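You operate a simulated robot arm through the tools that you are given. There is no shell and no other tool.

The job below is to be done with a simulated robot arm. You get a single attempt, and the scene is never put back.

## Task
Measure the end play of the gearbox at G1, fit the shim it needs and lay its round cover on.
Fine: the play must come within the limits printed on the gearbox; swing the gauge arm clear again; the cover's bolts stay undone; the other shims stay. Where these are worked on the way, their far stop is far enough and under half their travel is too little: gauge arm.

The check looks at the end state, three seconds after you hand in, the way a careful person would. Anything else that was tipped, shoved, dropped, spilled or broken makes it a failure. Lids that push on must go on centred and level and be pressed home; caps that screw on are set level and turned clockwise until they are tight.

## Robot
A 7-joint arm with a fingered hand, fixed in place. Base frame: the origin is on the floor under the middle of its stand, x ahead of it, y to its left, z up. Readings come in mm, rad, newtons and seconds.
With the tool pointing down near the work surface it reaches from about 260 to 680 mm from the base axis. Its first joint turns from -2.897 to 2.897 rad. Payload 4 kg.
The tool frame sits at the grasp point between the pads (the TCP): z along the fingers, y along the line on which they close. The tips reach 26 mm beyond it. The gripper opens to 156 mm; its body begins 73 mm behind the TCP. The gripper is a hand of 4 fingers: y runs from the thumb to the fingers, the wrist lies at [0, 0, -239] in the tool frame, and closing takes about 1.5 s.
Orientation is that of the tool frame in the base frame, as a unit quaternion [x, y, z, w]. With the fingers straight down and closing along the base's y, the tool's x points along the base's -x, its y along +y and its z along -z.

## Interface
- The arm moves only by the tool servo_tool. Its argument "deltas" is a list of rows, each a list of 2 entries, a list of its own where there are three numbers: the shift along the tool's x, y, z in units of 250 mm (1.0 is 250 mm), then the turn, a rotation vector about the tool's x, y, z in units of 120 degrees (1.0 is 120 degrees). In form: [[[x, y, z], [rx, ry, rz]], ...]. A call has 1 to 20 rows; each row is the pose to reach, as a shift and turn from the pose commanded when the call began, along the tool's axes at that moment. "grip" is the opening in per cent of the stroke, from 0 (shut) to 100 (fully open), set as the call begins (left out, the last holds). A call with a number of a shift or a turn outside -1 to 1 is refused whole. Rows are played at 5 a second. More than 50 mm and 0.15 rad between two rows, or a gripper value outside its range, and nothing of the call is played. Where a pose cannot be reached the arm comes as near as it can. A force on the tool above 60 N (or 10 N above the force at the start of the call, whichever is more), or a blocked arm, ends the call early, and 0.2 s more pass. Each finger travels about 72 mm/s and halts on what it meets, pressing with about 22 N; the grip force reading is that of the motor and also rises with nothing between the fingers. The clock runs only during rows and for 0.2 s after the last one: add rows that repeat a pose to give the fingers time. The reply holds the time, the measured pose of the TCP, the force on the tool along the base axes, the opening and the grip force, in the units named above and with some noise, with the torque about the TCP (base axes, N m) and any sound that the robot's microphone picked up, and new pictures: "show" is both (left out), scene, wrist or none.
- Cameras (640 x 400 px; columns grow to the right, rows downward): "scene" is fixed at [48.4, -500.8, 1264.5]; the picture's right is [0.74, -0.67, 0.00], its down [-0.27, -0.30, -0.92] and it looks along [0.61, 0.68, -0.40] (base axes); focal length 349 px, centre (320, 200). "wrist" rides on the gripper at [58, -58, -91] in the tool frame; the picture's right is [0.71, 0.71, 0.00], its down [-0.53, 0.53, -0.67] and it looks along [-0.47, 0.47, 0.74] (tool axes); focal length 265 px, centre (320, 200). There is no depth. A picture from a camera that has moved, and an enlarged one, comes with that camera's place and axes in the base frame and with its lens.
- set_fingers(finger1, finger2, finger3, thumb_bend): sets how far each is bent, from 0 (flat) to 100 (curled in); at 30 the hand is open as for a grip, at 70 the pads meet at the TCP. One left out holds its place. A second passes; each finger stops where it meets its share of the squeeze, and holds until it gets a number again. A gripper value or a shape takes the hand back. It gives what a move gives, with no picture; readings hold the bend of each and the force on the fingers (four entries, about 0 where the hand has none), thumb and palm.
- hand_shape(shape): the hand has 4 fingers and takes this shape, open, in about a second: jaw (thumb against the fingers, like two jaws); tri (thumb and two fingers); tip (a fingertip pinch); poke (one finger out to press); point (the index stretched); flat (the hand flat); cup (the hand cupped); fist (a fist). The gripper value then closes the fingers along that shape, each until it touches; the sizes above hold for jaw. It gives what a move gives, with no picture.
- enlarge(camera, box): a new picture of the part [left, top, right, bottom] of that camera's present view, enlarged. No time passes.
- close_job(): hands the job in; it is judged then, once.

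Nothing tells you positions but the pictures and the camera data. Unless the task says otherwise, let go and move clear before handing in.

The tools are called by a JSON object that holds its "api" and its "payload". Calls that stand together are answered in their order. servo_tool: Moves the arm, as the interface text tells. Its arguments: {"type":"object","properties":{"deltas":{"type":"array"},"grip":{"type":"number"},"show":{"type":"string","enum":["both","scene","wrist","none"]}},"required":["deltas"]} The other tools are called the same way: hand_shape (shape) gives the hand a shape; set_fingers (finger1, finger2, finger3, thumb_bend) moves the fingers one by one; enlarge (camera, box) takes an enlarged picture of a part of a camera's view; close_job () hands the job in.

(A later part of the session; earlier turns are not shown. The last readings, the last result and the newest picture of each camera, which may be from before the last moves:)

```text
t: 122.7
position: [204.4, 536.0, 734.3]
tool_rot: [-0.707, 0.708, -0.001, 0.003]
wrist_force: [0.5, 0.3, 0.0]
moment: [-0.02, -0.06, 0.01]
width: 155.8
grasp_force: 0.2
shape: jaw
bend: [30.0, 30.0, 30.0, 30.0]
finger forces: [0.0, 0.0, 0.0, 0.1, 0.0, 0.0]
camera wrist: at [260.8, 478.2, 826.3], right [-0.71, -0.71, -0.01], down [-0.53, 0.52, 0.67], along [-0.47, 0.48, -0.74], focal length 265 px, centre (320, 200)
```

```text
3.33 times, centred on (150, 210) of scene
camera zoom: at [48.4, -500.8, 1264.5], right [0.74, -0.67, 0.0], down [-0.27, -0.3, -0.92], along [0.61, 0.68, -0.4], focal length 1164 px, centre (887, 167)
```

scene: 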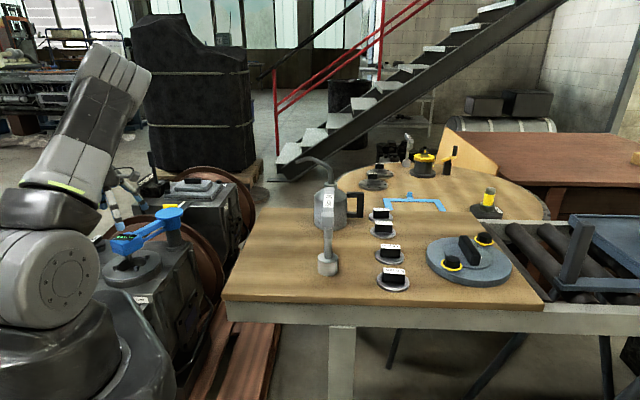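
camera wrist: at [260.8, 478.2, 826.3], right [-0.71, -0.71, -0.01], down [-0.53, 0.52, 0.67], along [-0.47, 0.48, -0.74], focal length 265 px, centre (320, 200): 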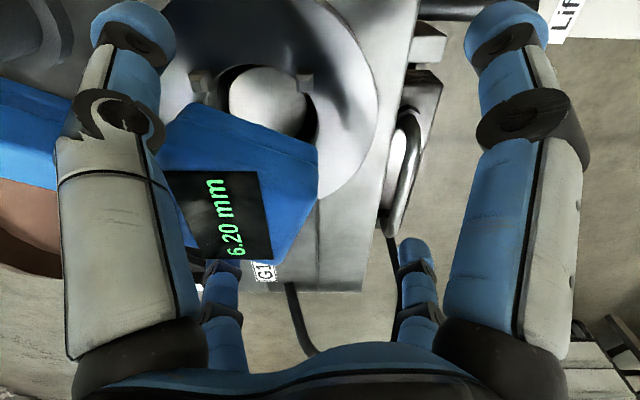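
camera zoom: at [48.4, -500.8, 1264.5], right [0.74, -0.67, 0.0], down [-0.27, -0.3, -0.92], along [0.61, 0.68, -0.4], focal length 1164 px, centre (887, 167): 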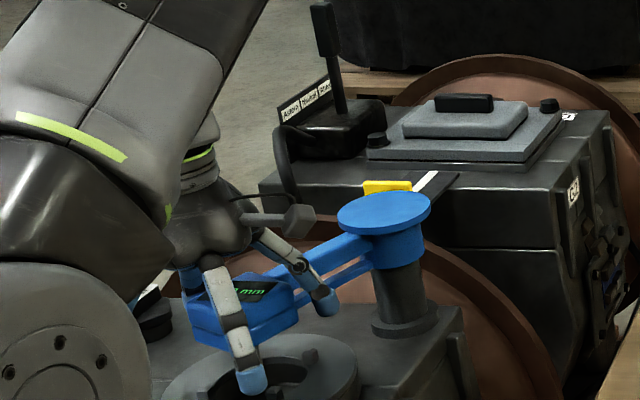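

{"api": "servo_tool", "payload": {"deltas": [[[0.052, -0.016, 0], [0, 0, 0]], [[0.1, -0.016, 0], [0, 0, 0.0133]], [[0.148, -0.016, 0], [0, 0, 0.0267]], [[0.205, -0.025, 0], [0, 0, 0.0433]], [[0.262, -0.035, 0], [0, 0, 0.06]], [[0.314, -0.054, 0], [0, 0, 0.0767]], [[0.365, -0.073, 0], [0, 0, 0.0933]], [[0.409, -0.101, 0], [0, 0, 0.11]], [[0.453, -0.129, 0], [0, 0, 0.1267]], [[0.489, -0.165, 0], [0, 0, 0.143]], [[0.524, -0.202, 0], [0, 0, 0.16]], [[0.524, -0.202, 0], [0, 0, 0.16]]], "show": "both"}}

{"api": "enlarge", "payload": {"camera": "scene", "box": [90, 160, 250, 280]}}

```text
t: 125.3
position: [255.3, 403.7, 736.1]
tool_rot: [-0.579, 0.816, -0.001, 0.003]
wrist_force: [0.3, -0.1, -0.6]
moment: [-0.01, 0.01, -0.04]
width: 155.8
grasp_force: 0.0
shape: jaw
bend: [30.0, 30.0, 30.0, 30.0]
finger forces: [0.1, 0.0, 0.1, 0.0, 0.0, 0.0]
camera wrist: at [289.9, 331.0, 826.9], right [-0.9, -0.43, -0.01], down [-0.33, 0.67, 0.67], along [-0.29, 0.6, -0.74], focal length 265 px, centre (320, 200)
```

scene: 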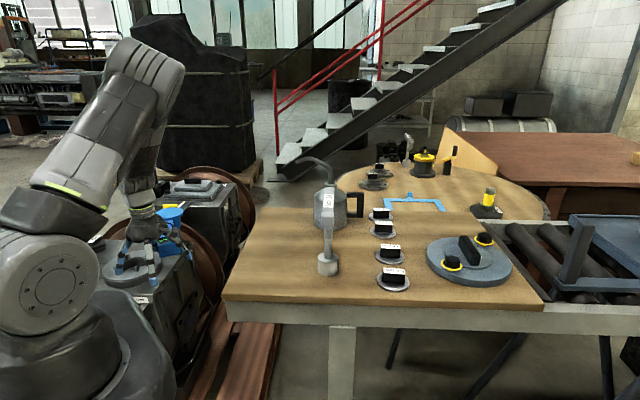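
wrist: 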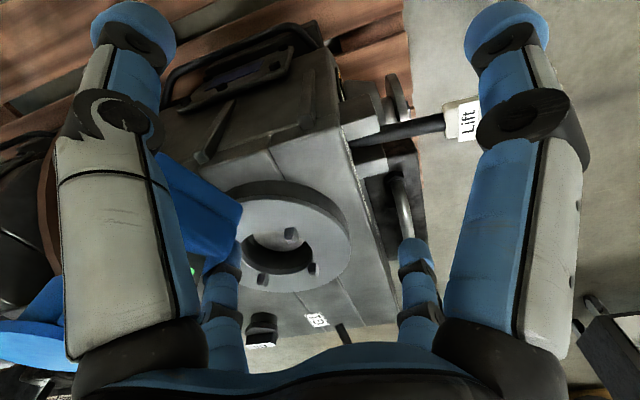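

```text
3.33 times, centred on (170, 220) of scene
camera zoom: at [48.4, -500.8, 1264.5], right [0.74, -0.67, 0.0], down [-0.27, -0.3, -0.92], along [0.61, 0.68, -0.4], focal length 1164 px, centre (820, 133)
```

zoom: 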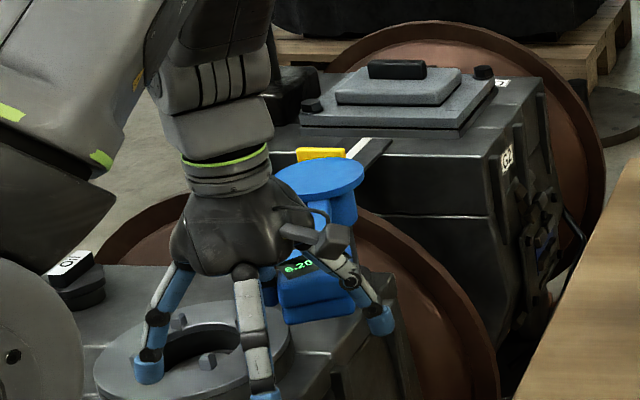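

{"api": "servo_tool", "payload": {"deltas": [[[0.009, -0.047, 0], [0, 0, 0.0167]], [[0.017, -0.093, 0], [0, 0, 0.0333]], [[0.016, -0.142, 0], [0, 0, 0.05]], [[0.014, -0.192, 0], [0, 0, 0.0667]], [[0.001, -0.241, 0], [0, 0, 0.0833]], [[-0.012, -0.29, 0], [0, 0, 0.1]], [[-0.036, -0.335, 0], [0, 0, 0.1167]], [[-0.06, -0.381, 0], [0, 0, 0.1333]], [[-0.095, -0.423, 0], [0, 0, 0.15]], [[-0.129, -0.465, 0], [0, 0, 0.1667]], [[-0.174, -0.5, 0], [0, 0, 0.1833]], [[-0.219, -0.536, 0], [0, 0, 0.2]], [[-0.219, -0.536, 0], [0, 0, 0.2]]], "show": "both"}}

{"api": "enlarge", "payload": {"camera": "scene", "box": [80, 160, 280, 320]}}

```text
t: 128.1
position: [399.2, 414.7, 737.3]
tool_rot: [-0.396, 0.918, 0.0, 0.004]
wrist_force: [-0.2, 0.0, -0.2]
moment: [-0.01, 0.0, 0.0]
width: 155.9
grasp_force: 0.0
shape: jaw
bend: [30.0, 30.0, 30.0, 30.0]
finger forces: [0.0, 0.1, 0.1, 0.1, 0.0, 0.0]
camera wrist: at [401.2, 331.5, 828.4], right [-1.0, -0.03, 0.0], down [-0.03, 0.74, 0.67], along [-0.02, 0.67, -0.74], focal length 265 px, centre (320, 200)
```

scene: 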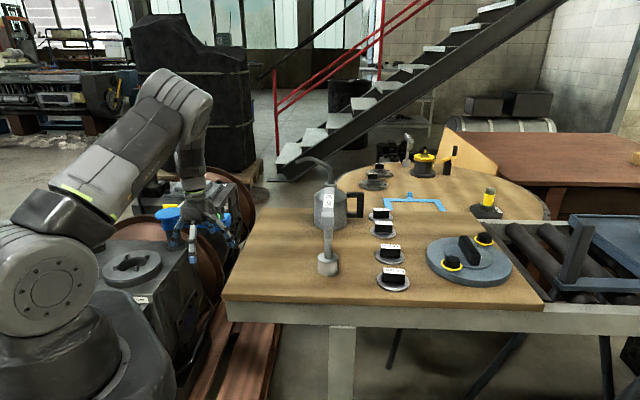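
wrist: 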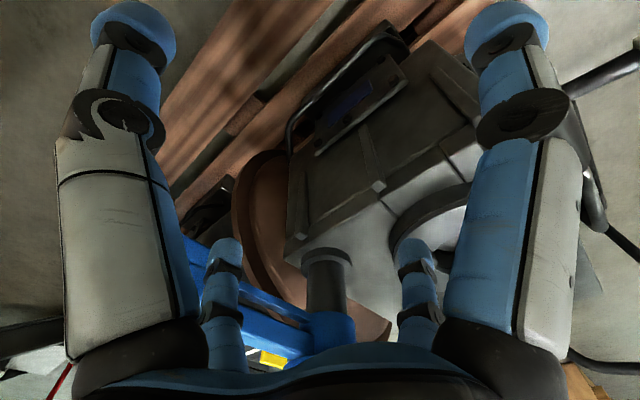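

```text
2.50 times, centred on (180, 240) of scene
camera zoom: at [48.4, -500.8, 1264.5], right [0.74, -0.67, 0.0], down [-0.27, -0.3, -0.92], along [0.61, 0.68, -0.4], focal length 873 px, centre (670, 100)
```

zoom: 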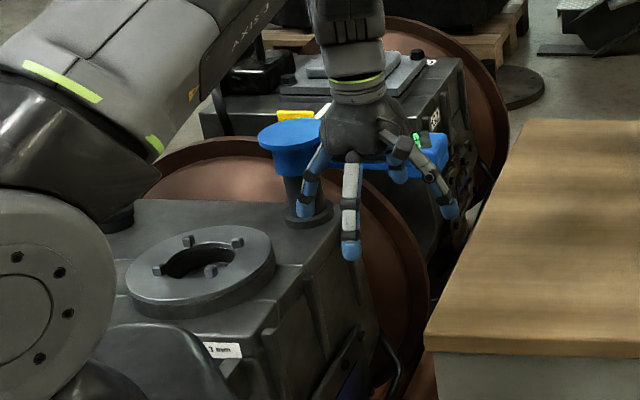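

The gauge arm is back near its rest position. I'll lift the hand clear and compare with the start picture.

{"api": "servo_tool", "payload": {"deltas": [[[0.02, 0, -0.05], [0, 0, 0]], [[0.02, 0, -0.2], [0, 0, 0]], [[0.02, 0, -0.36], [0, 0, 0]], [[0.1, 0, -0.52], [0, 0, 0]], [[0.2, 0, -0.68], [0, 0, 0]], [[0.3, 0, -0.8], [0, 0, 0]], [[0.3, 0, -0.8], [0, 0, 0]]], "show": "both"}}

{"api": "enlarge", "payload": {"camera": "scene", "box": [80, 160, 280, 320]}}

```text
t: 129.7
position: [348.5, 356.8, 936.1]
tool_rot: [-0.397, 0.918, 0.0, 0.003]
wrist_force: [-0.1, 0.6, 0.2]
moment: [-0.03, -0.01, -0.01]
width: 156.1
grasp_force: 0.1
shape: jaw
bend: [30.0, 30.0, 30.0, 30.0]
finger forces: [0.0, 0.0, 0.0, 0.0, 0.0, 0.0]
camera wrist: at [349.6, 274.9, 1027.2], right [-1.0, -0.03, 0.0], down [-0.03, 0.74, 0.67], along [-0.02, 0.67, -0.74], focal length 265 px, centre (320, 200)
```

scene: 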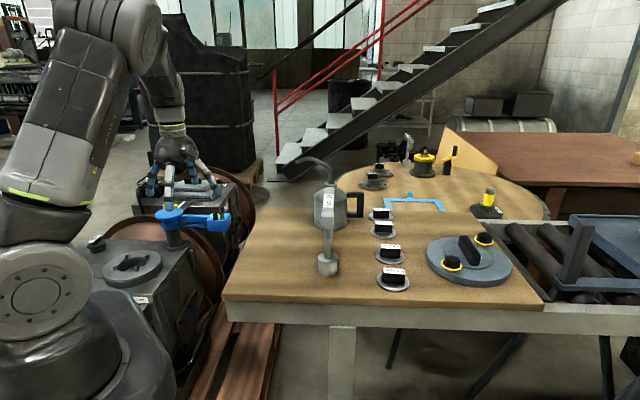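
wrist: 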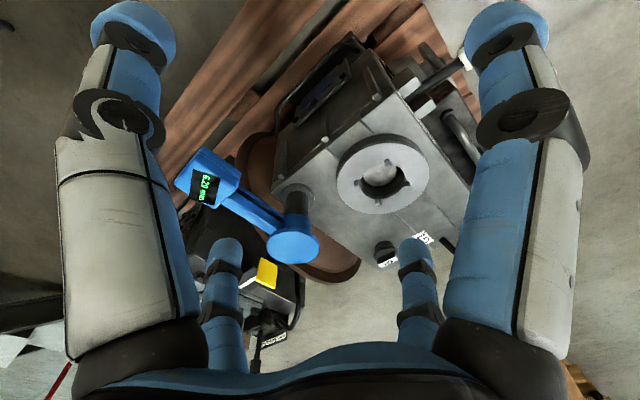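

```text
2.50 times, centred on (180, 240) of scene
camera zoom: at [48.4, -500.8, 1264.5], right [0.74, -0.67, 0.0], down [-0.27, -0.3, -0.92], along [0.61, 0.68, -0.4], focal length 873 px, centre (670, 100)
```

zoom: 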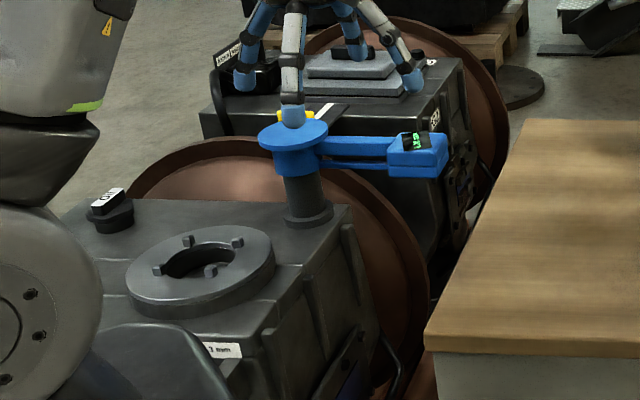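

The gauge arm is parked as before. Now for the 6.0 mm shim at about (694, −11). Its handle is small and the bore is narrow, so I'll check the "tip" pinch shape here first.

{"api": "hand_shape", "payload": {"shape": "tip"}}

{"api": "servo_tool", "payload": {"deltas": [[[0, 0, -0.1], [0, 0, 0]], [[0, 0, -0.2], [0, 0, 0]]], "show": "wrist"}}

{"api": "enlarge", "payload": {"camera": "scene", "box": [100, 60, 260, 220]}}

```text
t: 130.6
position: [348.6, 356.3, 935.7]
tool_rot: [-0.397, 0.918, 0.0, 0.003]
wrist_force: [-0.9, -0.5, -1.0]
moment: [0.01, -0.02, -0.02]
width: 156.0
grasp_force: 0.0
shape: tip
bend: [12.0, 30.0, 12.0, 30.0]
finger forces: [0.0, 0.1, 0.0, 0.0, 0.0, 0.1]
```

```text
t: 131.2
position: [347.1, 357.1, 986.6]
tool_rot: [-0.397, 0.918, 0.0, 0.003]
wrist_force: [-0.7, -0.4, -0.3]
moment: [-0.02, -0.02, 0.0]
width: 156.0
grasp_force: 0.1
shape: tip
bend: [12.0, 30.0, 12.0, 30.0]
finger forces: [0.1, 0.0, 0.0, 0.0, 0.0, 0.1]
camera wrist: at [349.2, 276.0, 1077.9], right [-1.0, -0.03, 0.0], down [-0.03, 0.74, 0.67], along [-0.02, 0.67, -0.74], focal length 265 px, centre (320, 200)
```

wrist: 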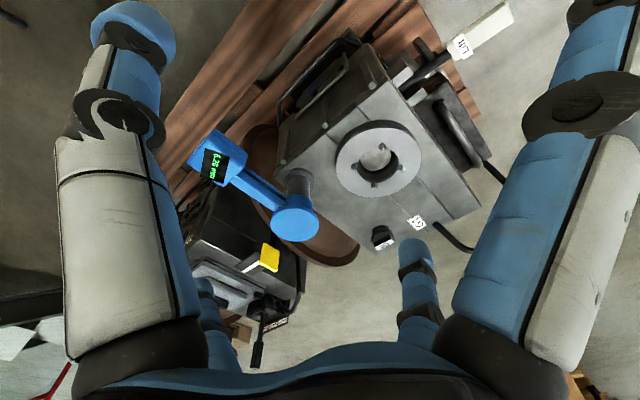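

```text
2.50 times, centred on (180, 140) of scene
camera zoom: at [48.4, -500.8, 1264.5], right [0.74, -0.67, 0.0], down [-0.27, -0.3, -0.92], along [0.61, 0.68, -0.4], focal length 873 px, centre (670, 350)
```

zoom: 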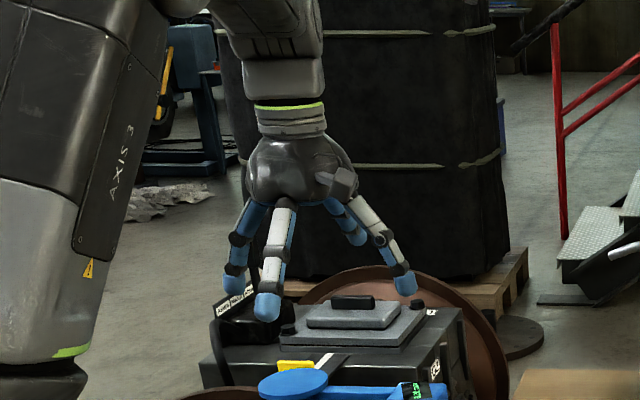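

Tip shape keeps thumb and finger2 for the pinch and the other two wide. Now I rise and circle round toward the table, high above the oil can.

{"api": "servo_tool", "payload": {"deltas": [[[0, 0, -0.2], [0, 0, 0]], [[0, 0, -0.4], [0, 0, 0]], [[0, 0, -0.6], [0, 0, 0]], [[0, -0.15, -0.62], [0, 0, 0]], [[0.017, -0.289, -0.62], [0, 0, 0]], [[0.045, -0.426, -0.62], [0, 0, 0]], [[0.082, -0.56, -0.62], [0, 0, 0]], [[0.128, -0.692, -0.62], [0, 0, 0]], [[0.128, -0.692, -0.62], [0, 0, 0]]], "show": "scene"}}

{"api": "enlarge", "payload": {"camera": "scene", "box": [0, 0, 320, 400]}}

```text
t: 133.2
position: [450.8, 215.5, 1141.9]
tool_rot: [-0.397, 0.918, 0.001, 0.003]
wrist_force: [-0.2, -0.2, -0.5]
moment: [-0.02, 0.02, 0.01]
width: 155.9
grasp_force: 0.1
shape: tip
bend: [12.0, 30.0, 12.0, 30.0]
finger forces: [0.1, 0.1, 0.0, 0.1, 0.0, 0.0]
```

scene: 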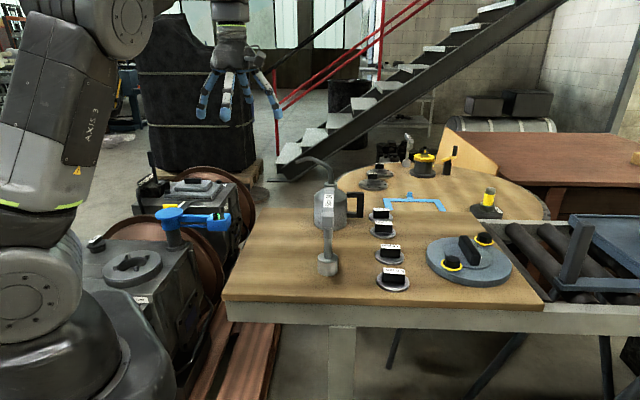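

```text
1.00 times, centred on (160, 200) of scene (not enlarged: the box is as wide or as high as the picture)
camera zoom: at [48.4, -500.8, 1264.5], right [0.74, -0.67, 0.0], down [-0.27, -0.3, -0.92], along [0.61, 0.68, -0.4], focal length 349 px, centre (480, 200)
```

zoom: 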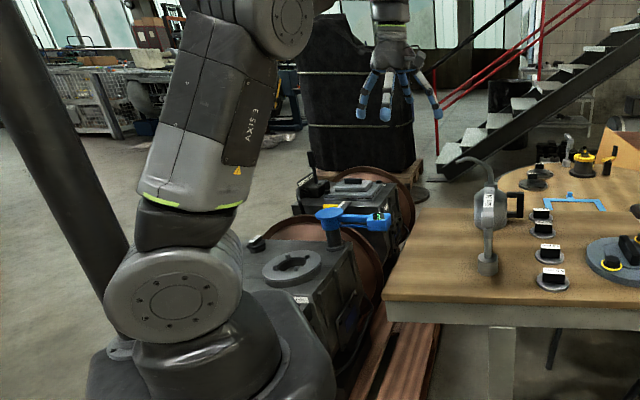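

{"api": "servo_tool", "payload": {"deltas": [[[0.043, -0.175, 0], [0, 0, 0]], [[0.086, -0.35, 0], [0, 0, 0]], [[0.133, -0.518, 0], [0, 0, 0]], [[0.181, -0.687, 0], [0, 0, 0]], [[0.186, -0.842, 0.04], [0, 0, 0]], [[0.191, -0.997, 0.088], [0, 0, 0]], [[0.191, -0.997, 0.088], [0, 0, 0]]], "show": "both"}}

```text
t: 134.8
position: [599.6, 10.1, 1118.2]
tool_rot: [-0.396, 0.918, 0.0, 0.003]
wrist_force: [0.2, 1.1, -0.8]
moment: [0.0, -0.01, 0.0]
width: 156.2
grasp_force: 0.0
shape: tip
bend: [12.0, 30.0, 12.0, 30.0]
finger forces: [0.0, 0.1, 0.1, 0.1, 0.0, 0.1]
camera wrist: at [601.4, -73.0, 1209.1], right [-1.0, -0.03, 0.0], down [-0.03, 0.74, 0.67], along [-0.02, 0.67, -0.74], focal length 265 px, centre (320, 200)
```

scene: 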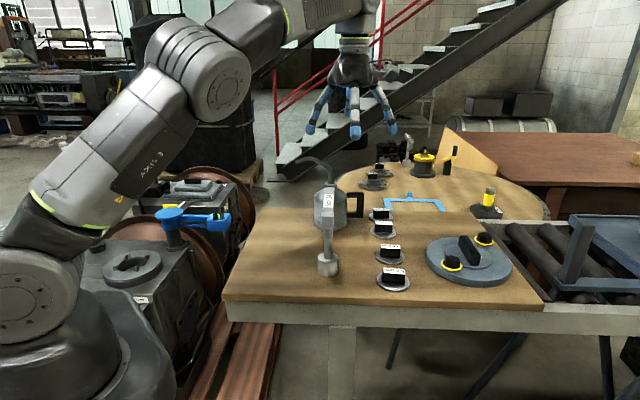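
wrist: 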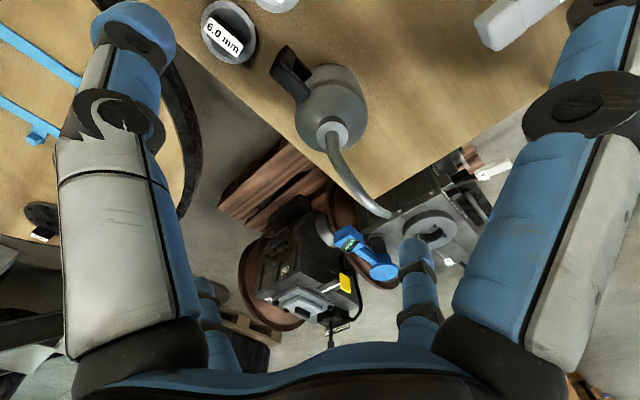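

{"api": "enlarge", "payload": {"camera": "wrist", "box": [170, 0, 450, 230]}}

{"api": "enlarge", "payload": {"camera": "wrist", "box": [180, 0, 300, 75]}}

{"api": "enlarge", "payload": {"camera": "scene", "box": [290, 150, 450, 300]}}

```text
1.74 times, centred on (310, 115) of wrist
camera zoom: at [601.4, -73.0, 1209.1], right [-1.0, -0.03, 0.0], down [-0.03, 0.74, 0.67], along [-0.02, 0.67, -0.74], focal length 462 px, centre (337, 348)
```

zoom: 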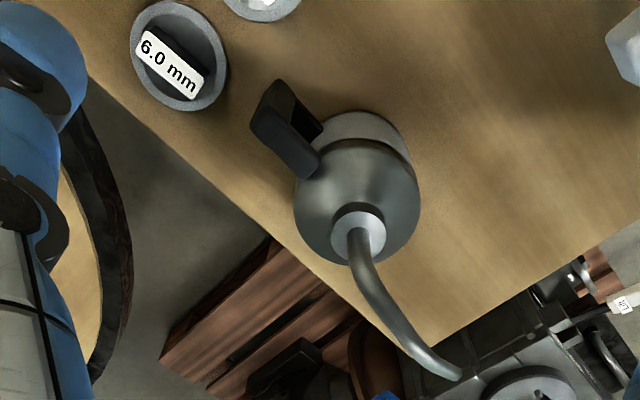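

```text
5.33 times, centred on (240, 38) of wrist
camera zoom: at [601.4, -73.0, 1209.1], right [-1.0, -0.03, 0.0], down [-0.03, 0.74, 0.67], along [-0.02, 0.67, -0.74], focal length 1416 px, centre (747, 1067)
```

zoom: 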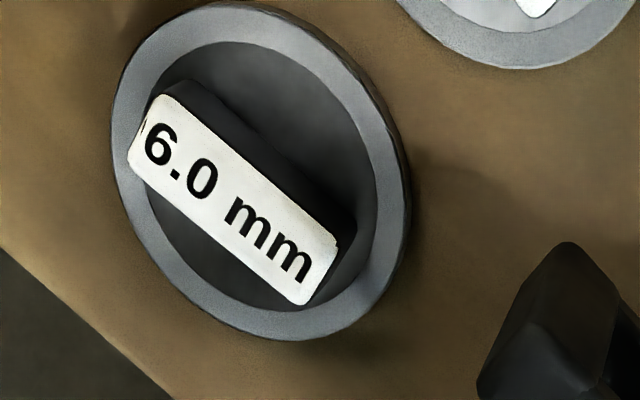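

```text
2.67 times, centred on (370, 225) of scene
camera zoom: at [48.4, -500.8, 1264.5], right [0.74, -0.67, 0.0], down [-0.27, -0.3, -0.92], along [0.61, 0.68, -0.4], focal length 931 px, centre (187, 133)
```

zoom: 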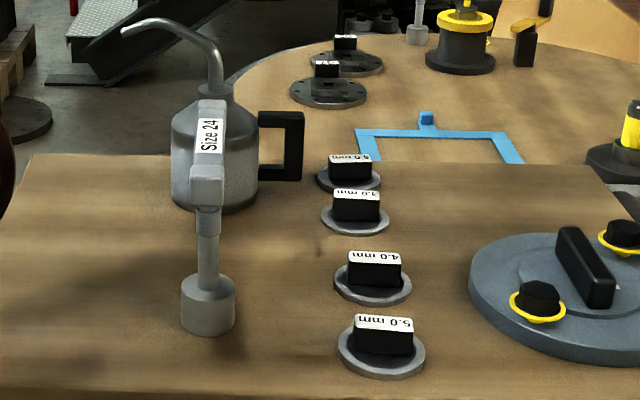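

The 6.0 mm shim is confirmed at about (700, −9), handle axis at azimuth 138°, with the oil can's handle close by on its −x side. I'll narrow the four fingers and approach from the −y side.

{"api": "set_fingers", "payload": {"finger1": 58, "finger2": 56, "finger3": 58, "thumb_bend": 56}}

{"api": "servo_tool", "payload": {"deltas": [[[0.04, -0.08, 0.05], [0, 0, -0.004]], [[0.08, -0.17, 0.16], [0, 0, -0.008]], [[0.12, -0.26, 0.28], [0, 0, -0.014]], [[0.153, -0.363, 0.4], [0, 0, -0.014]], [[0.153, -0.363, 0.432], [0, 0, -0.014]], [[0.153, -0.363, 0.432], [0, 0, -0.014]]], "show": "both"}}

```text
t: 135.8
position: [600.0, 9.4, 1118.4]
tool_rot: [-0.396, 0.918, 0.0, 0.002]
wrist_force: [-0.6, -1.0, 0.5]
moment: [-0.03, 0.01, 0.0]
width: 33.2
grasp_force: 0.1
shape: fingers
bend: [57.0, 56.0, 57.0, 56.0]
finger forces: [0.0, 0.0, 0.1, 0.0, 0.0, 0.0]
```

```text
t: 137.2
position: [637.8, -81.1, 1010.9]
tool_rot: [-0.41, 0.912, 0.0, 0.003]
wrist_force: [0.2, -0.6, -0.5]
moment: [-0.04, -0.01, -0.02]
width: 32.9
grasp_force: 0.1
shape: fingers
bend: [57.0, 56.0, 57.0, 56.0]
finger forces: [0.0, 0.0, 0.1, 0.0, 0.1, 0.1]
camera wrist: at [642.2, -162.3, 1102.3], right [-1.0, -0.06, -0.01], down [-0.05, 0.74, 0.67], along [-0.04, 0.67, -0.74], focal length 265 px, centre (320, 200)
```

scene: 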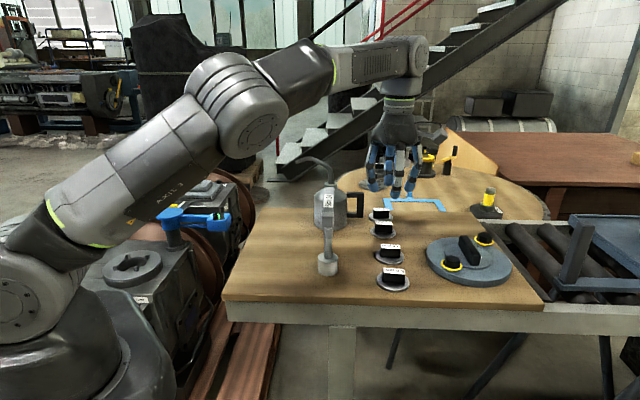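
wrist: 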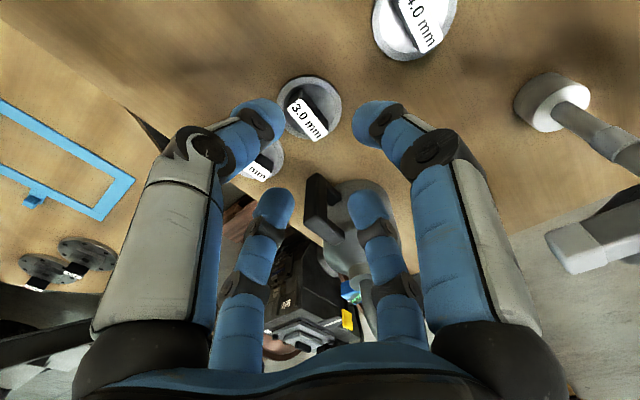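

{"api": "servo_tool", "payload": {"deltas": [[[-0.07, -0.035, 0.05], [0, 0, 0]], [[-0.14, -0.07, 0.13], [0, 0, 0]], [[-0.202, -0.1, 0.22], [0, 0, 0]], [[-0.202, -0.1, 0.256], [0, 0, 0]], [[-0.202, -0.1, 0.256], [0, 0, 0]]], "show": "both"}}

{"api": "enlarge", "payload": {"camera": "wrist", "box": [160, 60, 480, 260]}}

{"api": "enlarge", "payload": {"camera": "scene", "box": [310, 130, 470, 260]}}

```text
t: 138.4
position: [689.9, -58.6, 948.1]
tool_rot: [-0.41, 0.912, 0.0, 0.003]
wrist_force: [-1.3, -0.1, -0.4]
moment: [-0.03, 0.05, 0.02]
width: 32.8
grasp_force: 0.0
shape: fingers
bend: [57.0, 56.0, 57.0, 56.0]
finger forces: [0.0, 0.1, 0.0, 0.0, 0.0, 0.1]
out of reach, approached as far as the arm can: row 3
camera wrist: at [694.4, -139.7, 1038.9], right [-1.0, -0.06, 0.0], down [-0.05, 0.74, 0.67], along [-0.04, 0.67, -0.74], focal length 265 px, centre (320, 200)
```

scene: 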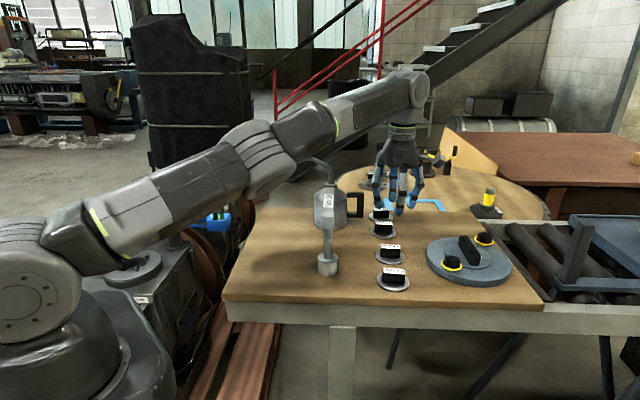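
wrist: 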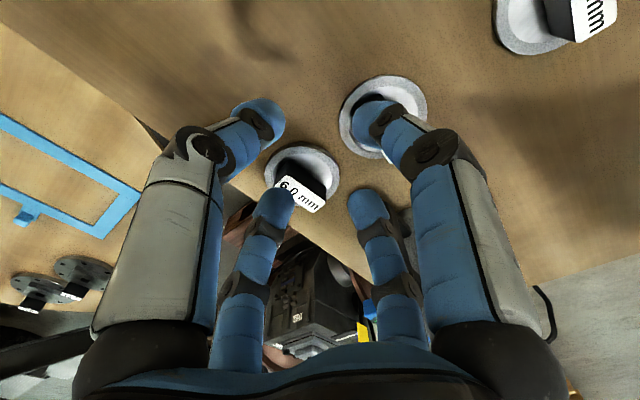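

```text
2.00 times, centred on (320, 160) of wrist
camera zoom: at [694.4, -139.7, 1038.9], right [-1.0, -0.06, 0.0], down [-0.05, 0.74, 0.67], along [-0.04, 0.67, -0.74], focal length 531 px, centre (320, 280)
```

zoom: 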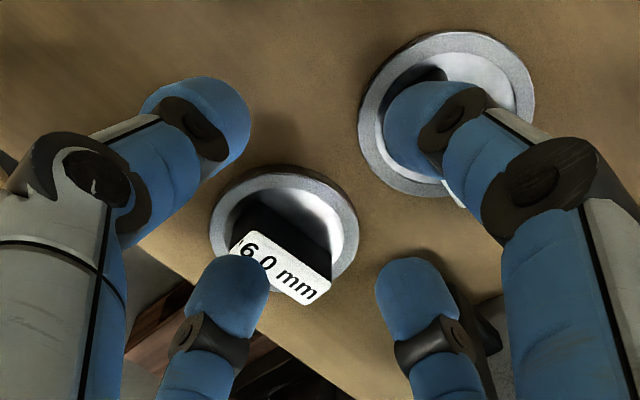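

```text
3.08 times, centred on (390, 195) of scene
camera zoom: at [48.4, -500.8, 1264.5], right [0.74, -0.67, 0.0], down [-0.27, -0.3, -0.92], along [0.61, 0.68, -0.4], focal length 1075 px, centre (105, 215)
```

zoom: 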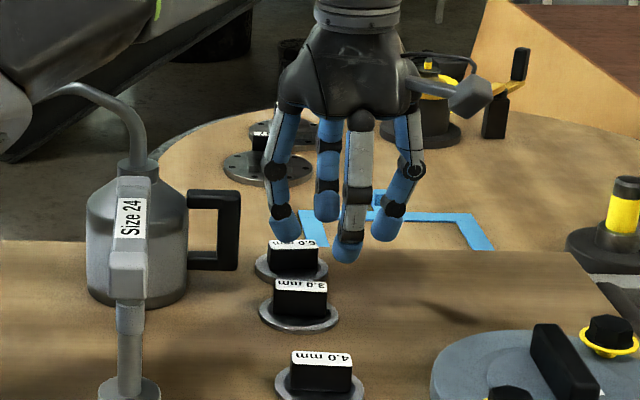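

{"api": "servo_tool", "payload": {"deltas": [[[0, 0, 0.05], [0, 0, 0]], [[-0.06, 0.034, 0.06], [0, 0, 0]], [[-0.12, 0.068, 0.06], [0, 0, 0]], [[-0.177, 0.102, 0.06], [0, 0, 0]], [[-0.177, 0.102, 0.06], [0, 0, 0]]], "show": "wrist"}}

{"api": "enlarge", "payload": {"camera": "wrist", "box": [160, 60, 480, 260]}}

{"api": "enlarge", "payload": {"camera": "scene", "box": [310, 130, 470, 260]}}

```text
t: 139.6
position: [696.5, -8.4, 932.5]
tool_rot: [-0.41, 0.912, 0.0, 0.004]
wrist_force: [1.0, 0.8, -0.4]
moment: [0.01, 0.01, 0.01]
width: 32.9
grasp_force: 0.2
shape: fingers
bend: [57.0, 56.0, 57.0, 56.0]
finger forces: [0.0, 0.0, 0.1, 0.0, 0.0, 0.1]
out of reach, approached as far as the arm can: row 4, 5
camera wrist: at [700.8, -89.4, 1023.0], right [-1.0, -0.06, 0.0], down [-0.05, 0.74, 0.67], along [-0.04, 0.67, -0.74], focal length 265 px, centre (320, 200)
```

wrist: 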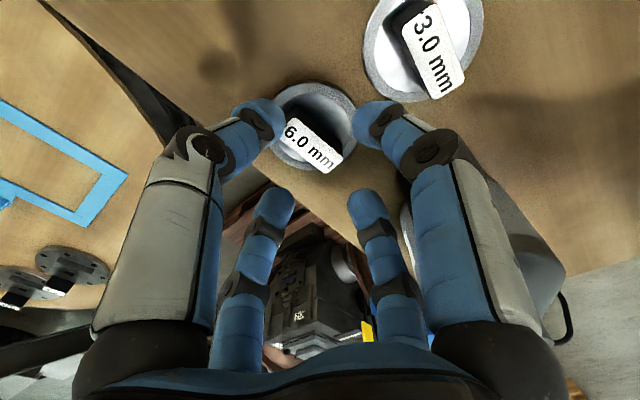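

```text
2.00 times, centred on (320, 160) of wrist
camera zoom: at [700.8, -89.4, 1023.0], right [-1.0, -0.06, 0.0], down [-0.05, 0.74, 0.67], along [-0.04, 0.67, -0.74], focal length 531 px, centre (320, 280)
```

zoom: 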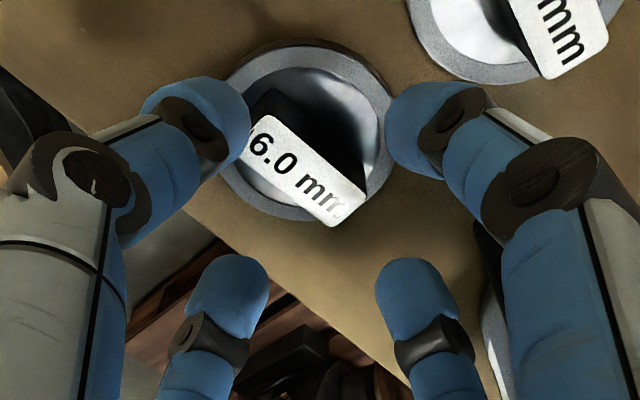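

```text
3.08 times, centred on (390, 195) of scene
camera zoom: at [48.4, -500.8, 1264.5], right [0.74, -0.67, 0.0], down [-0.27, -0.3, -0.92], along [0.61, 0.68, -0.4], focal length 1075 px, centre (105, 215)
```

zoom: 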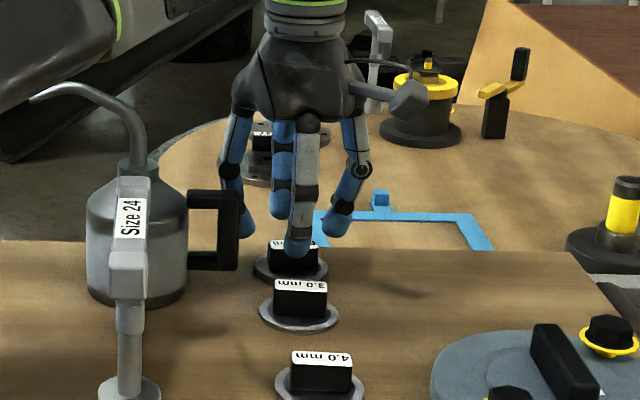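

{"api": "servo_tool", "payload": {"deltas": [[[-0.005, -0.006, 0.05], [0, 0, 0]], [[-0.009, -0.012, 0.09], [0, 0, 0]], [[-0.009, -0.012, 0.12], [0, 0, 0]], [[-0.009, -0.012, 0.12], [0, 0, 0]]], "show": "wrist"}}

{"api": "enlarge", "payload": {"camera": "wrist", "box": [160, 60, 480, 260]}}

{"api": "enlarge", "payload": {"camera": "scene", "box": [330, 150, 440, 240]}}

```text
t: 140.6
position: [701.0, -8.8, 902.2]
tool_rot: [-0.41, 0.912, 0.0, 0.002]
wrist_force: [0.5, -0.5, 3.4]
moment: [-0.09, -0.03, 0.0]
width: 32.5
grasp_force: 2.6
shape: fingers
bend: [57.0, 56.0, 57.0, 56.0]
finger forces: [1.5, 0.0, 0.8, 0.1, 2.2, 0.0]
camera wrist: at [704.7, -90.0, 992.2], right [-1.0, -0.06, 0.0], down [-0.05, 0.74, 0.67], along [-0.04, 0.67, -0.74], focal length 265 px, centre (320, 200)
```

wrist: 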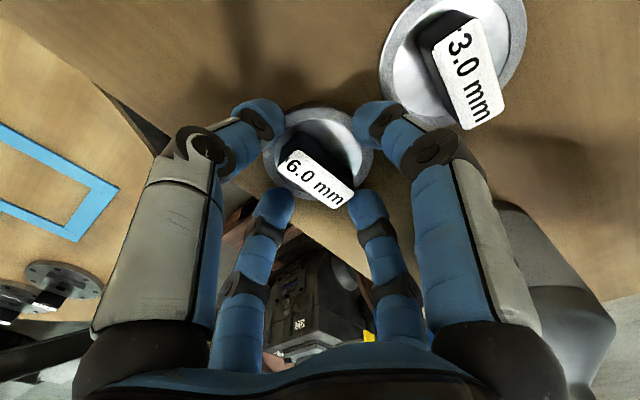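

```text
2.00 times, centred on (320, 160) of wrist
camera zoom: at [704.7, -90.0, 992.2], right [-1.0, -0.06, 0.0], down [-0.05, 0.74, 0.67], along [-0.04, 0.67, -0.74], focal length 531 px, centre (320, 280)
```

zoom: 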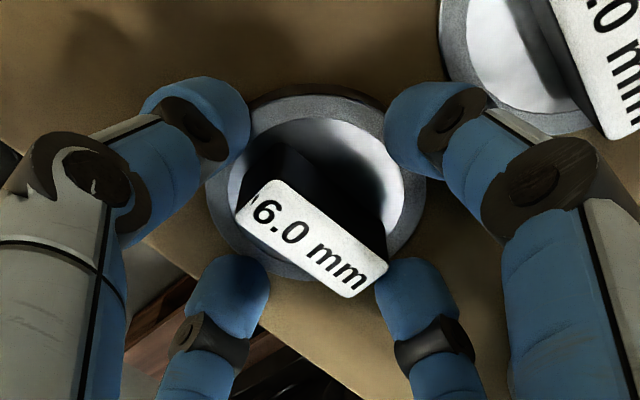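

```text
4.44 times, centred on (385, 195) of scene
camera zoom: at [48.4, -500.8, 1264.5], right [0.74, -0.67, 0.0], down [-0.27, -0.3, -0.92], along [0.61, 0.68, -0.4], focal length 1552 px, centre (31, 222)
```

zoom: 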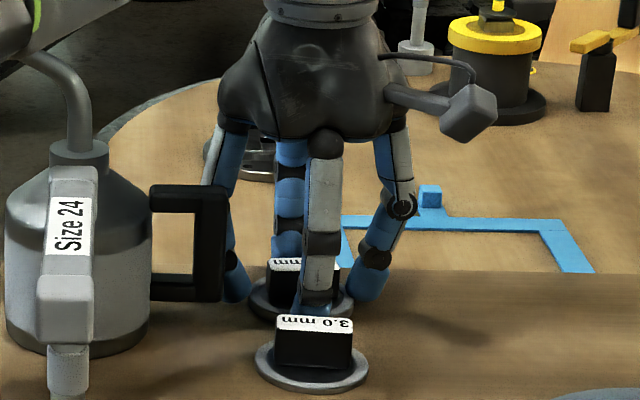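

Fingertips are down around the handle and just touching the rim. I'll rise 3 mm and close all four fingers on the handle.

{"api": "servo_tool", "payload": {"deltas": [[[0, 0, -0.012], [0, 0, 0]], [[0, 0, -0.014], [0, 0, 0]]], "show": "none"}}

{"api": "set_fingers", "payload": {"finger1": 72, "finger2": 72, "finger3": 72, "thumb_bend": 72}}

{"api": "enlarge", "payload": {"camera": "wrist", "box": [160, 60, 480, 260]}}

```text
t: 141.2
position: [700.0, -8.4, 904.0]
tool_rot: [-0.41, 0.912, 0.001, 0.002]
wrist_force: [0.7, 0.1, 0.3]
moment: [-0.02, 0.02, -0.03]
width: 32.6
grasp_force: 0.1
shape: fingers
bend: [57.0, 56.0, 57.0, 56.0]
finger forces: [0.0, 0.1, 0.0, 0.0, 0.0, 0.0]
```

```text
t: 142.2
position: [700.9, -9.2, 904.0]
tool_rot: [-0.41, 0.912, 0.0, 0.003]
wrist_force: [0.1, 0.0, 0.5]
moment: [0.01, 0.03, 0.01]
width: 12.8
grasp_force: 15.3
shape: fingers
bend: [67.0, 59.0, 67.0, 64.0]
finger forces: [5.4, 8.6, 5.5, 0.1, 12.1, 0.0]
```

```text
2.00 times, centred on (320, 160) of wrist
camera zoom: at [704.6, -90.1, 996.1], right [-1.0, -0.06, 0.0], down [-0.05, 0.74, 0.67], along [-0.04, 0.67, -0.74], focal length 531 px, centre (320, 280)
```

zoom: 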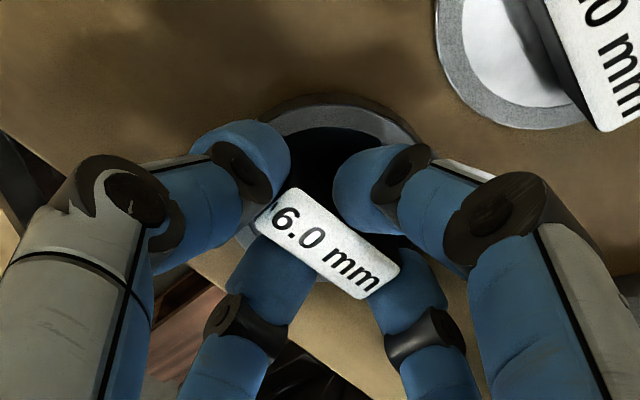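

All four fingers hold the handle. I'll lift the shim and go back out the way I came.

{"api": "servo_tool", "payload": {"deltas": [[[0, 0, -0.03], [0, 0, 0]], [[0, 0, -0.06], [0, 0, 0]], [[0, 0, -0.1], [0, 0, 0]], [[0, 0, -0.1], [0, 0, 0]]], "show": "wrist"}}

{"api": "enlarge", "payload": {"camera": "scene", "box": [330, 150, 440, 240]}}

```text
t: 143.2
position: [698.2, -7.0, 930.1]
tool_rot: [-0.409, 0.912, 0.0, 0.003]
wrist_force: [0.1, 0.3, -2.5]
moment: [-0.03, -0.02, -0.01]
width: 12.6
grasp_force: 15.9
shape: fingers
bend: [67.0, 59.0, 67.0, 64.0]
finger forces: [5.3, 8.3, 5.4, 0.0, 12.0, 0.1]
out of reach, approached as far as the arm can: row 3, 4
camera wrist: at [701.5, -89.5, 1021.2], right [-1.0, -0.06, 0.0], down [-0.05, 0.74, 0.67], along [-0.04, 0.67, -0.74], focal length 265 px, centre (320, 200)
```

wrist: 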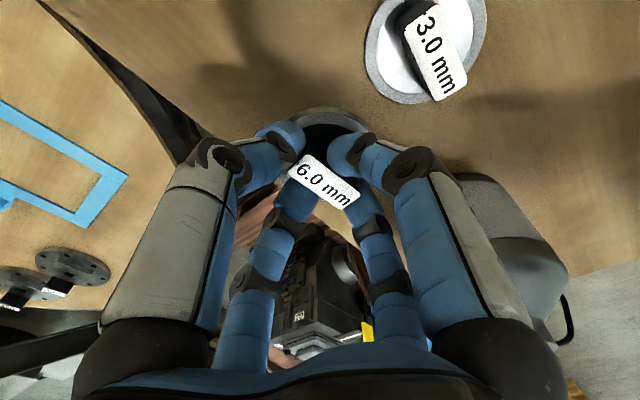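

```text
4.44 times, centred on (385, 195) of scene
camera zoom: at [48.4, -500.8, 1264.5], right [0.74, -0.67, 0.0], down [-0.27, -0.3, -0.92], along [0.61, 0.68, -0.4], focal length 1552 px, centre (31, 222)
```

zoom: 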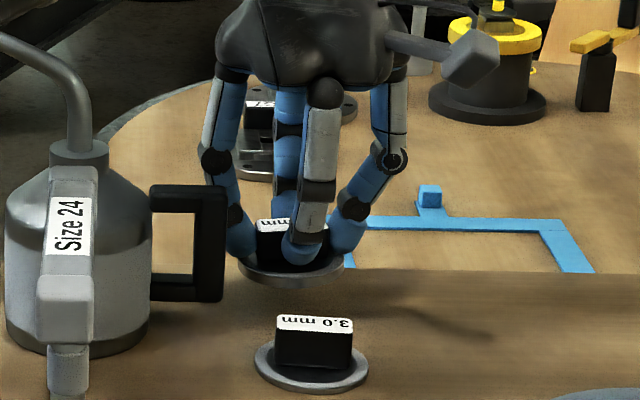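

{"api": "servo_tool", "payload": {"deltas": [[[0.084, -0.059, -0.02], [0, 0, 0]], [[0.168, -0.118, -0.04], [0, 0, 0]], [[0.24, -0.085, -0.13], [0, 0, 0]], [[0.31, -0.05, -0.23], [0, 0, 0]], [[0.372, -0.021, -0.32], [0, 0, 0]], [[0.358, 0.06, -0.45], [0, 0, 0]], [[0.344, 0.145, -0.58], [0, 0, 0]], [[0.33, 0.232, -0.72], [0, 0, 0]], [[0.33, 0.232, -0.8], [0, 0, 0]], [[0.33, 0.232, -0.8], [0, 0, 0]]], "show": "scene"}}

```text
t: 145.4
position: [598.9, -30.8, 1131.5]
tool_rot: [-0.41, 0.912, 0.0, 0.003]
wrist_force: [0.0, -0.1, -1.6]
moment: [0.01, -0.04, -0.03]
width: 12.3
grasp_force: 15.1
shape: fingers
bend: [67.0, 58.0, 66.0, 64.0]
finger forces: [4.8, 8.0, 5.3, 0.0, 11.8, 0.0]
out of reach, approached as far as the arm can: row 3, 4, 5, 6, 7
```

scene: 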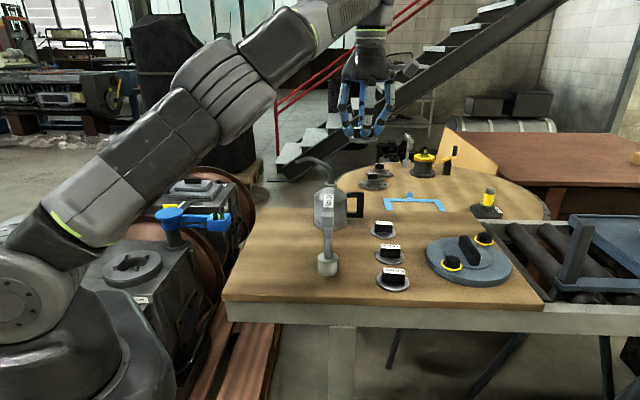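

{"api": "servo_tool", "payload": {"deltas": [[[-0.045, 0.118, -0.03], [0, 0, 0]], [[-0.09, 0.235, -0.054], [0, 0, 0]], [[-0.134, 0.381, -0.054], [0, 0, 0]], [[-0.178, 0.527, -0.054], [0, 0, 0]], [[-0.215, 0.666, -0.054], [0, 0, 0]], [[-0.252, 0.806, -0.054], [0, 0, 0]], [[-0.305, 0.987, -0.054], [0, 0, 0]], [[-0.305, 0.987, -0.054], [0, 0, 0]]], "show": "scene"}}

```text
t: 147.2
position: [464.5, 190.2, 1140.3]
tool_rot: [-0.41, 0.912, 0.0, 0.002]
wrist_force: [0.6, 0.0, -1.8]
moment: [-0.03, -0.04, 0.01]
width: 12.1
grasp_force: 14.8
shape: fingers
bend: [67.0, 58.0, 66.0, 64.0]
finger forces: [4.5, 8.0, 5.1, 0.0, 11.8, 0.0]
```

scene: 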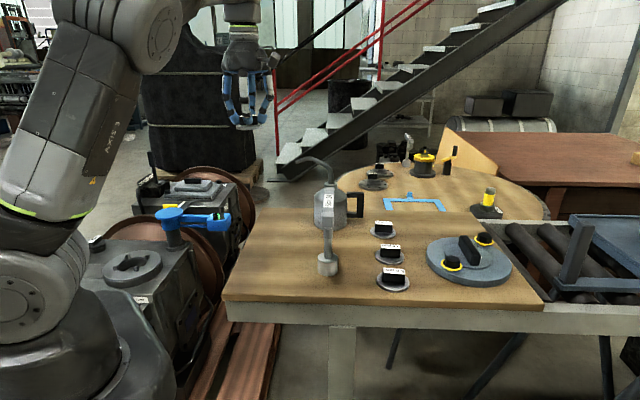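

{"api": "servo_tool", "payload": {"deltas": [[[-0.035, 0.11, 0.07], [0, 0, 0]], [[-0.07, 0.22, 0.13], [0, 0, 0]], [[-0.106, 0.332, 0.2], [0, 0, 0]], [[-0.138, 0.467, 0.27], [0, 0, 0]], [[-0.17, 0.602, 0.33], [0, 0, 0]], [[-0.201, 0.738, 0.4], [0, 0, 0]], [[-0.225, 0.87, 0.47], [0, 0, 0]], [[-0.245, 0.98, 0.53], [0, 0, 0]], [[-0.245, 0.98, 0.53], [0, 0, 0]]], "show": "none"}}

{"api": "servo_tool", "payload": {"deltas": [[[0, 0.05, 0], [0, 0, 0]], [[0, 0.05, 0], [0, 0, 0]]], "show": "both"}}

```text
t: 149.2
position: [321.8, 396.2, 1008.9]
tool_rot: [-0.409, 0.912, 0.001, 0.003]
wrist_force: [0.0, 0.8, -1.0]
moment: [0.0, 0.01, -0.01]
width: 12.0
grasp_force: 15.2
shape: fingers
bend: [67.0, 58.0, 66.0, 64.0]
finger forces: [4.5, 8.1, 5.0, 0.0, 11.8, 0.1]
```

```text
t: 149.8
position: [312.3, 405.4, 1009.5]
tool_rot: [-0.41, 0.912, 0.001, 0.003]
wrist_force: [0.1, 0.8, -1.6]
moment: [-0.01, 0.0, 0.01]
width: 12.3
grasp_force: 14.7
shape: fingers
bend: [67.0, 58.0, 66.0, 64.0]
finger forces: [4.5, 8.1, 5.0, 0.0, 11.8, 0.1]
camera wrist: at [316.8, 323.4, 1100.3], right [-1.0, -0.06, 0.0], down [-0.05, 0.74, 0.67], along [-0.04, 0.67, -0.74], focal length 265 px, centre (320, 200)
```

scene: 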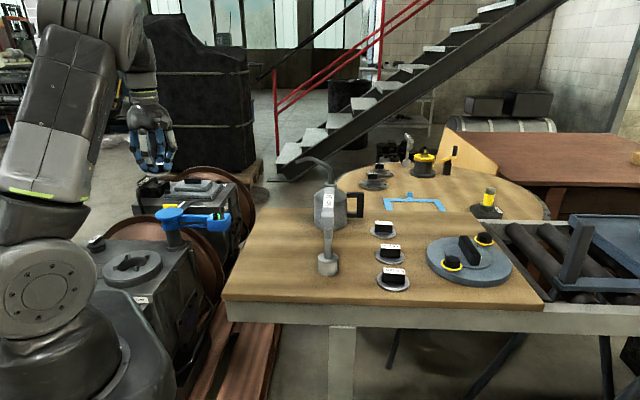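
wrist: 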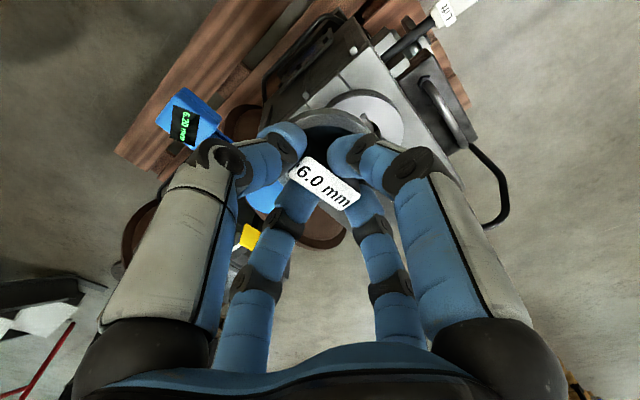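

The shim is held securely; its centre sits about 5 mm toward finger2 from the TCP. I'll go over the bore and use the view of the ring lugs around the shim to centre it.

{"api": "servo_tool", "payload": {"deltas": [[[-0.03, 0.12, 0.1], [0, 0, 0]], [[-0.07, 0.24, 0.22], [0, 0, 0]], [[-0.11, 0.36, 0.34], [0, 0, 0]], [[-0.15, 0.47, 0.46], [0, 0, 0]], [[-0.2, 0.58, 0.58], [0, 0, 0]], [[-0.255, 0.69, 0.72], [0, 0, 0]], [[-0.255, 0.69, 0.82], [0, 0, 0]], [[-0.255, 0.69, 0.82], [0, 0, 0]]], "show": "both"}}

{"api": "enlarge", "payload": {"camera": "wrist", "box": [160, 40, 480, 240]}}

{"api": "enlarge", "payload": {"camera": "scene", "box": [80, 180, 220, 310]}}

```text
t: 151.6
position: [228.7, 569.7, 803.8]
tool_rot: [-0.41, 0.912, 0.0, 0.004]
wrist_force: [0.6, 0.1, -1.0]
moment: [0.0, -0.01, 0.01]
width: 12.1
grasp_force: 14.6
shape: fingers
bend: [67.0, 58.0, 66.0, 64.0]
finger forces: [4.5, 8.3, 4.9, 0.0, 11.6, 0.1]
camera wrist: at [232.4, 487.7, 895.4], right [-1.0, -0.06, 0.0], down [-0.05, 0.74, 0.67], along [-0.04, 0.67, -0.74], focal length 265 px, centre (320, 200)
```

scene: 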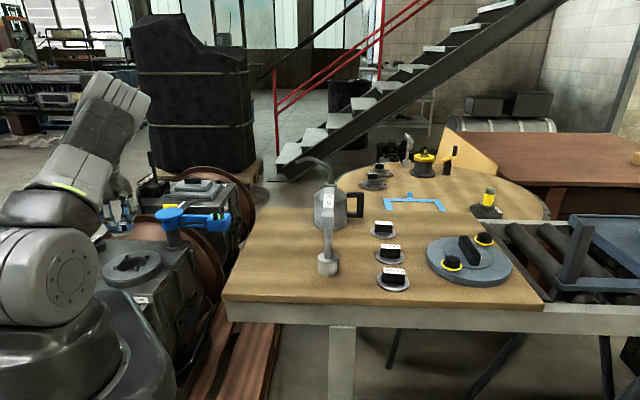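
wrist: 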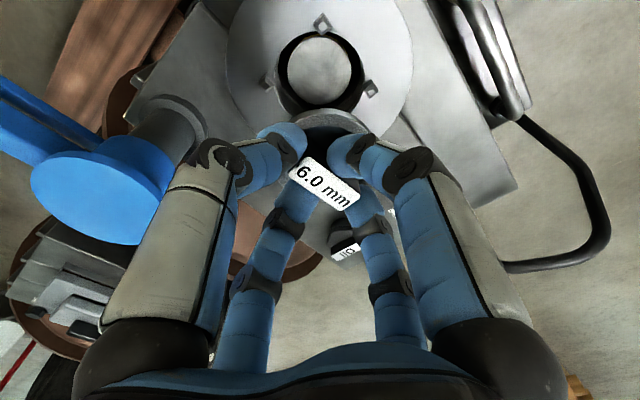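

```text
2.00 times, centred on (320, 140) of wrist
camera zoom: at [232.4, 487.7, 895.4], right [-1.0, -0.06, 0.0], down [-0.05, 0.74, 0.67], along [-0.04, 0.67, -0.74], focal length 531 px, centre (320, 320)
```

zoom: 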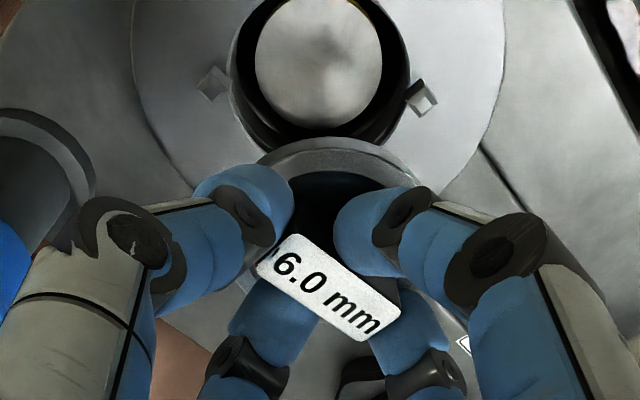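

```text
3.08 times, centred on (150, 245) of scene
camera zoom: at [48.4, -500.8, 1264.5], right [0.74, -0.67, 0.0], down [-0.27, -0.3, -0.92], along [0.61, 0.68, -0.4], focal length 1075 px, centre (843, 62)
```

zoom: 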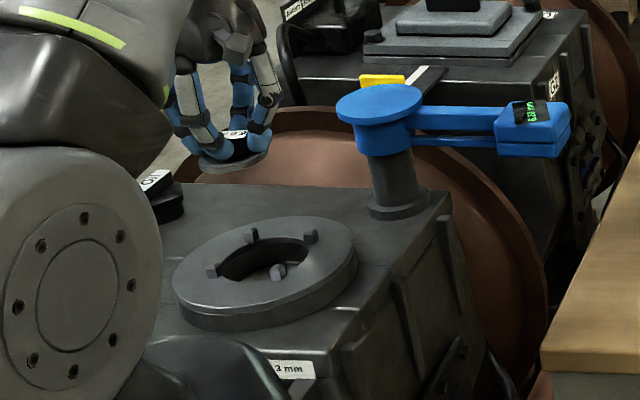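

{"api": "enlarge", "payload": {"camera": "wrist", "box": [220, 0, 420, 125]}}

```text
3.20 times, centred on (320, 62) of wrist
camera zoom: at [232.4, 487.7, 895.4], right [-1.0, -0.06, 0.0], down [-0.05, 0.74, 0.67], along [-0.04, 0.67, -0.74], focal length 849 px, centre (320, 640)
```

zoom: 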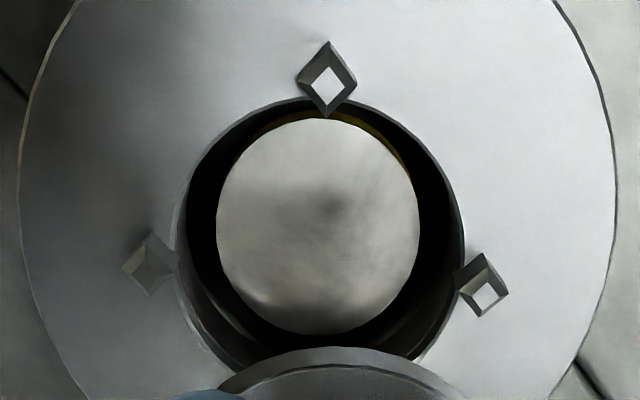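

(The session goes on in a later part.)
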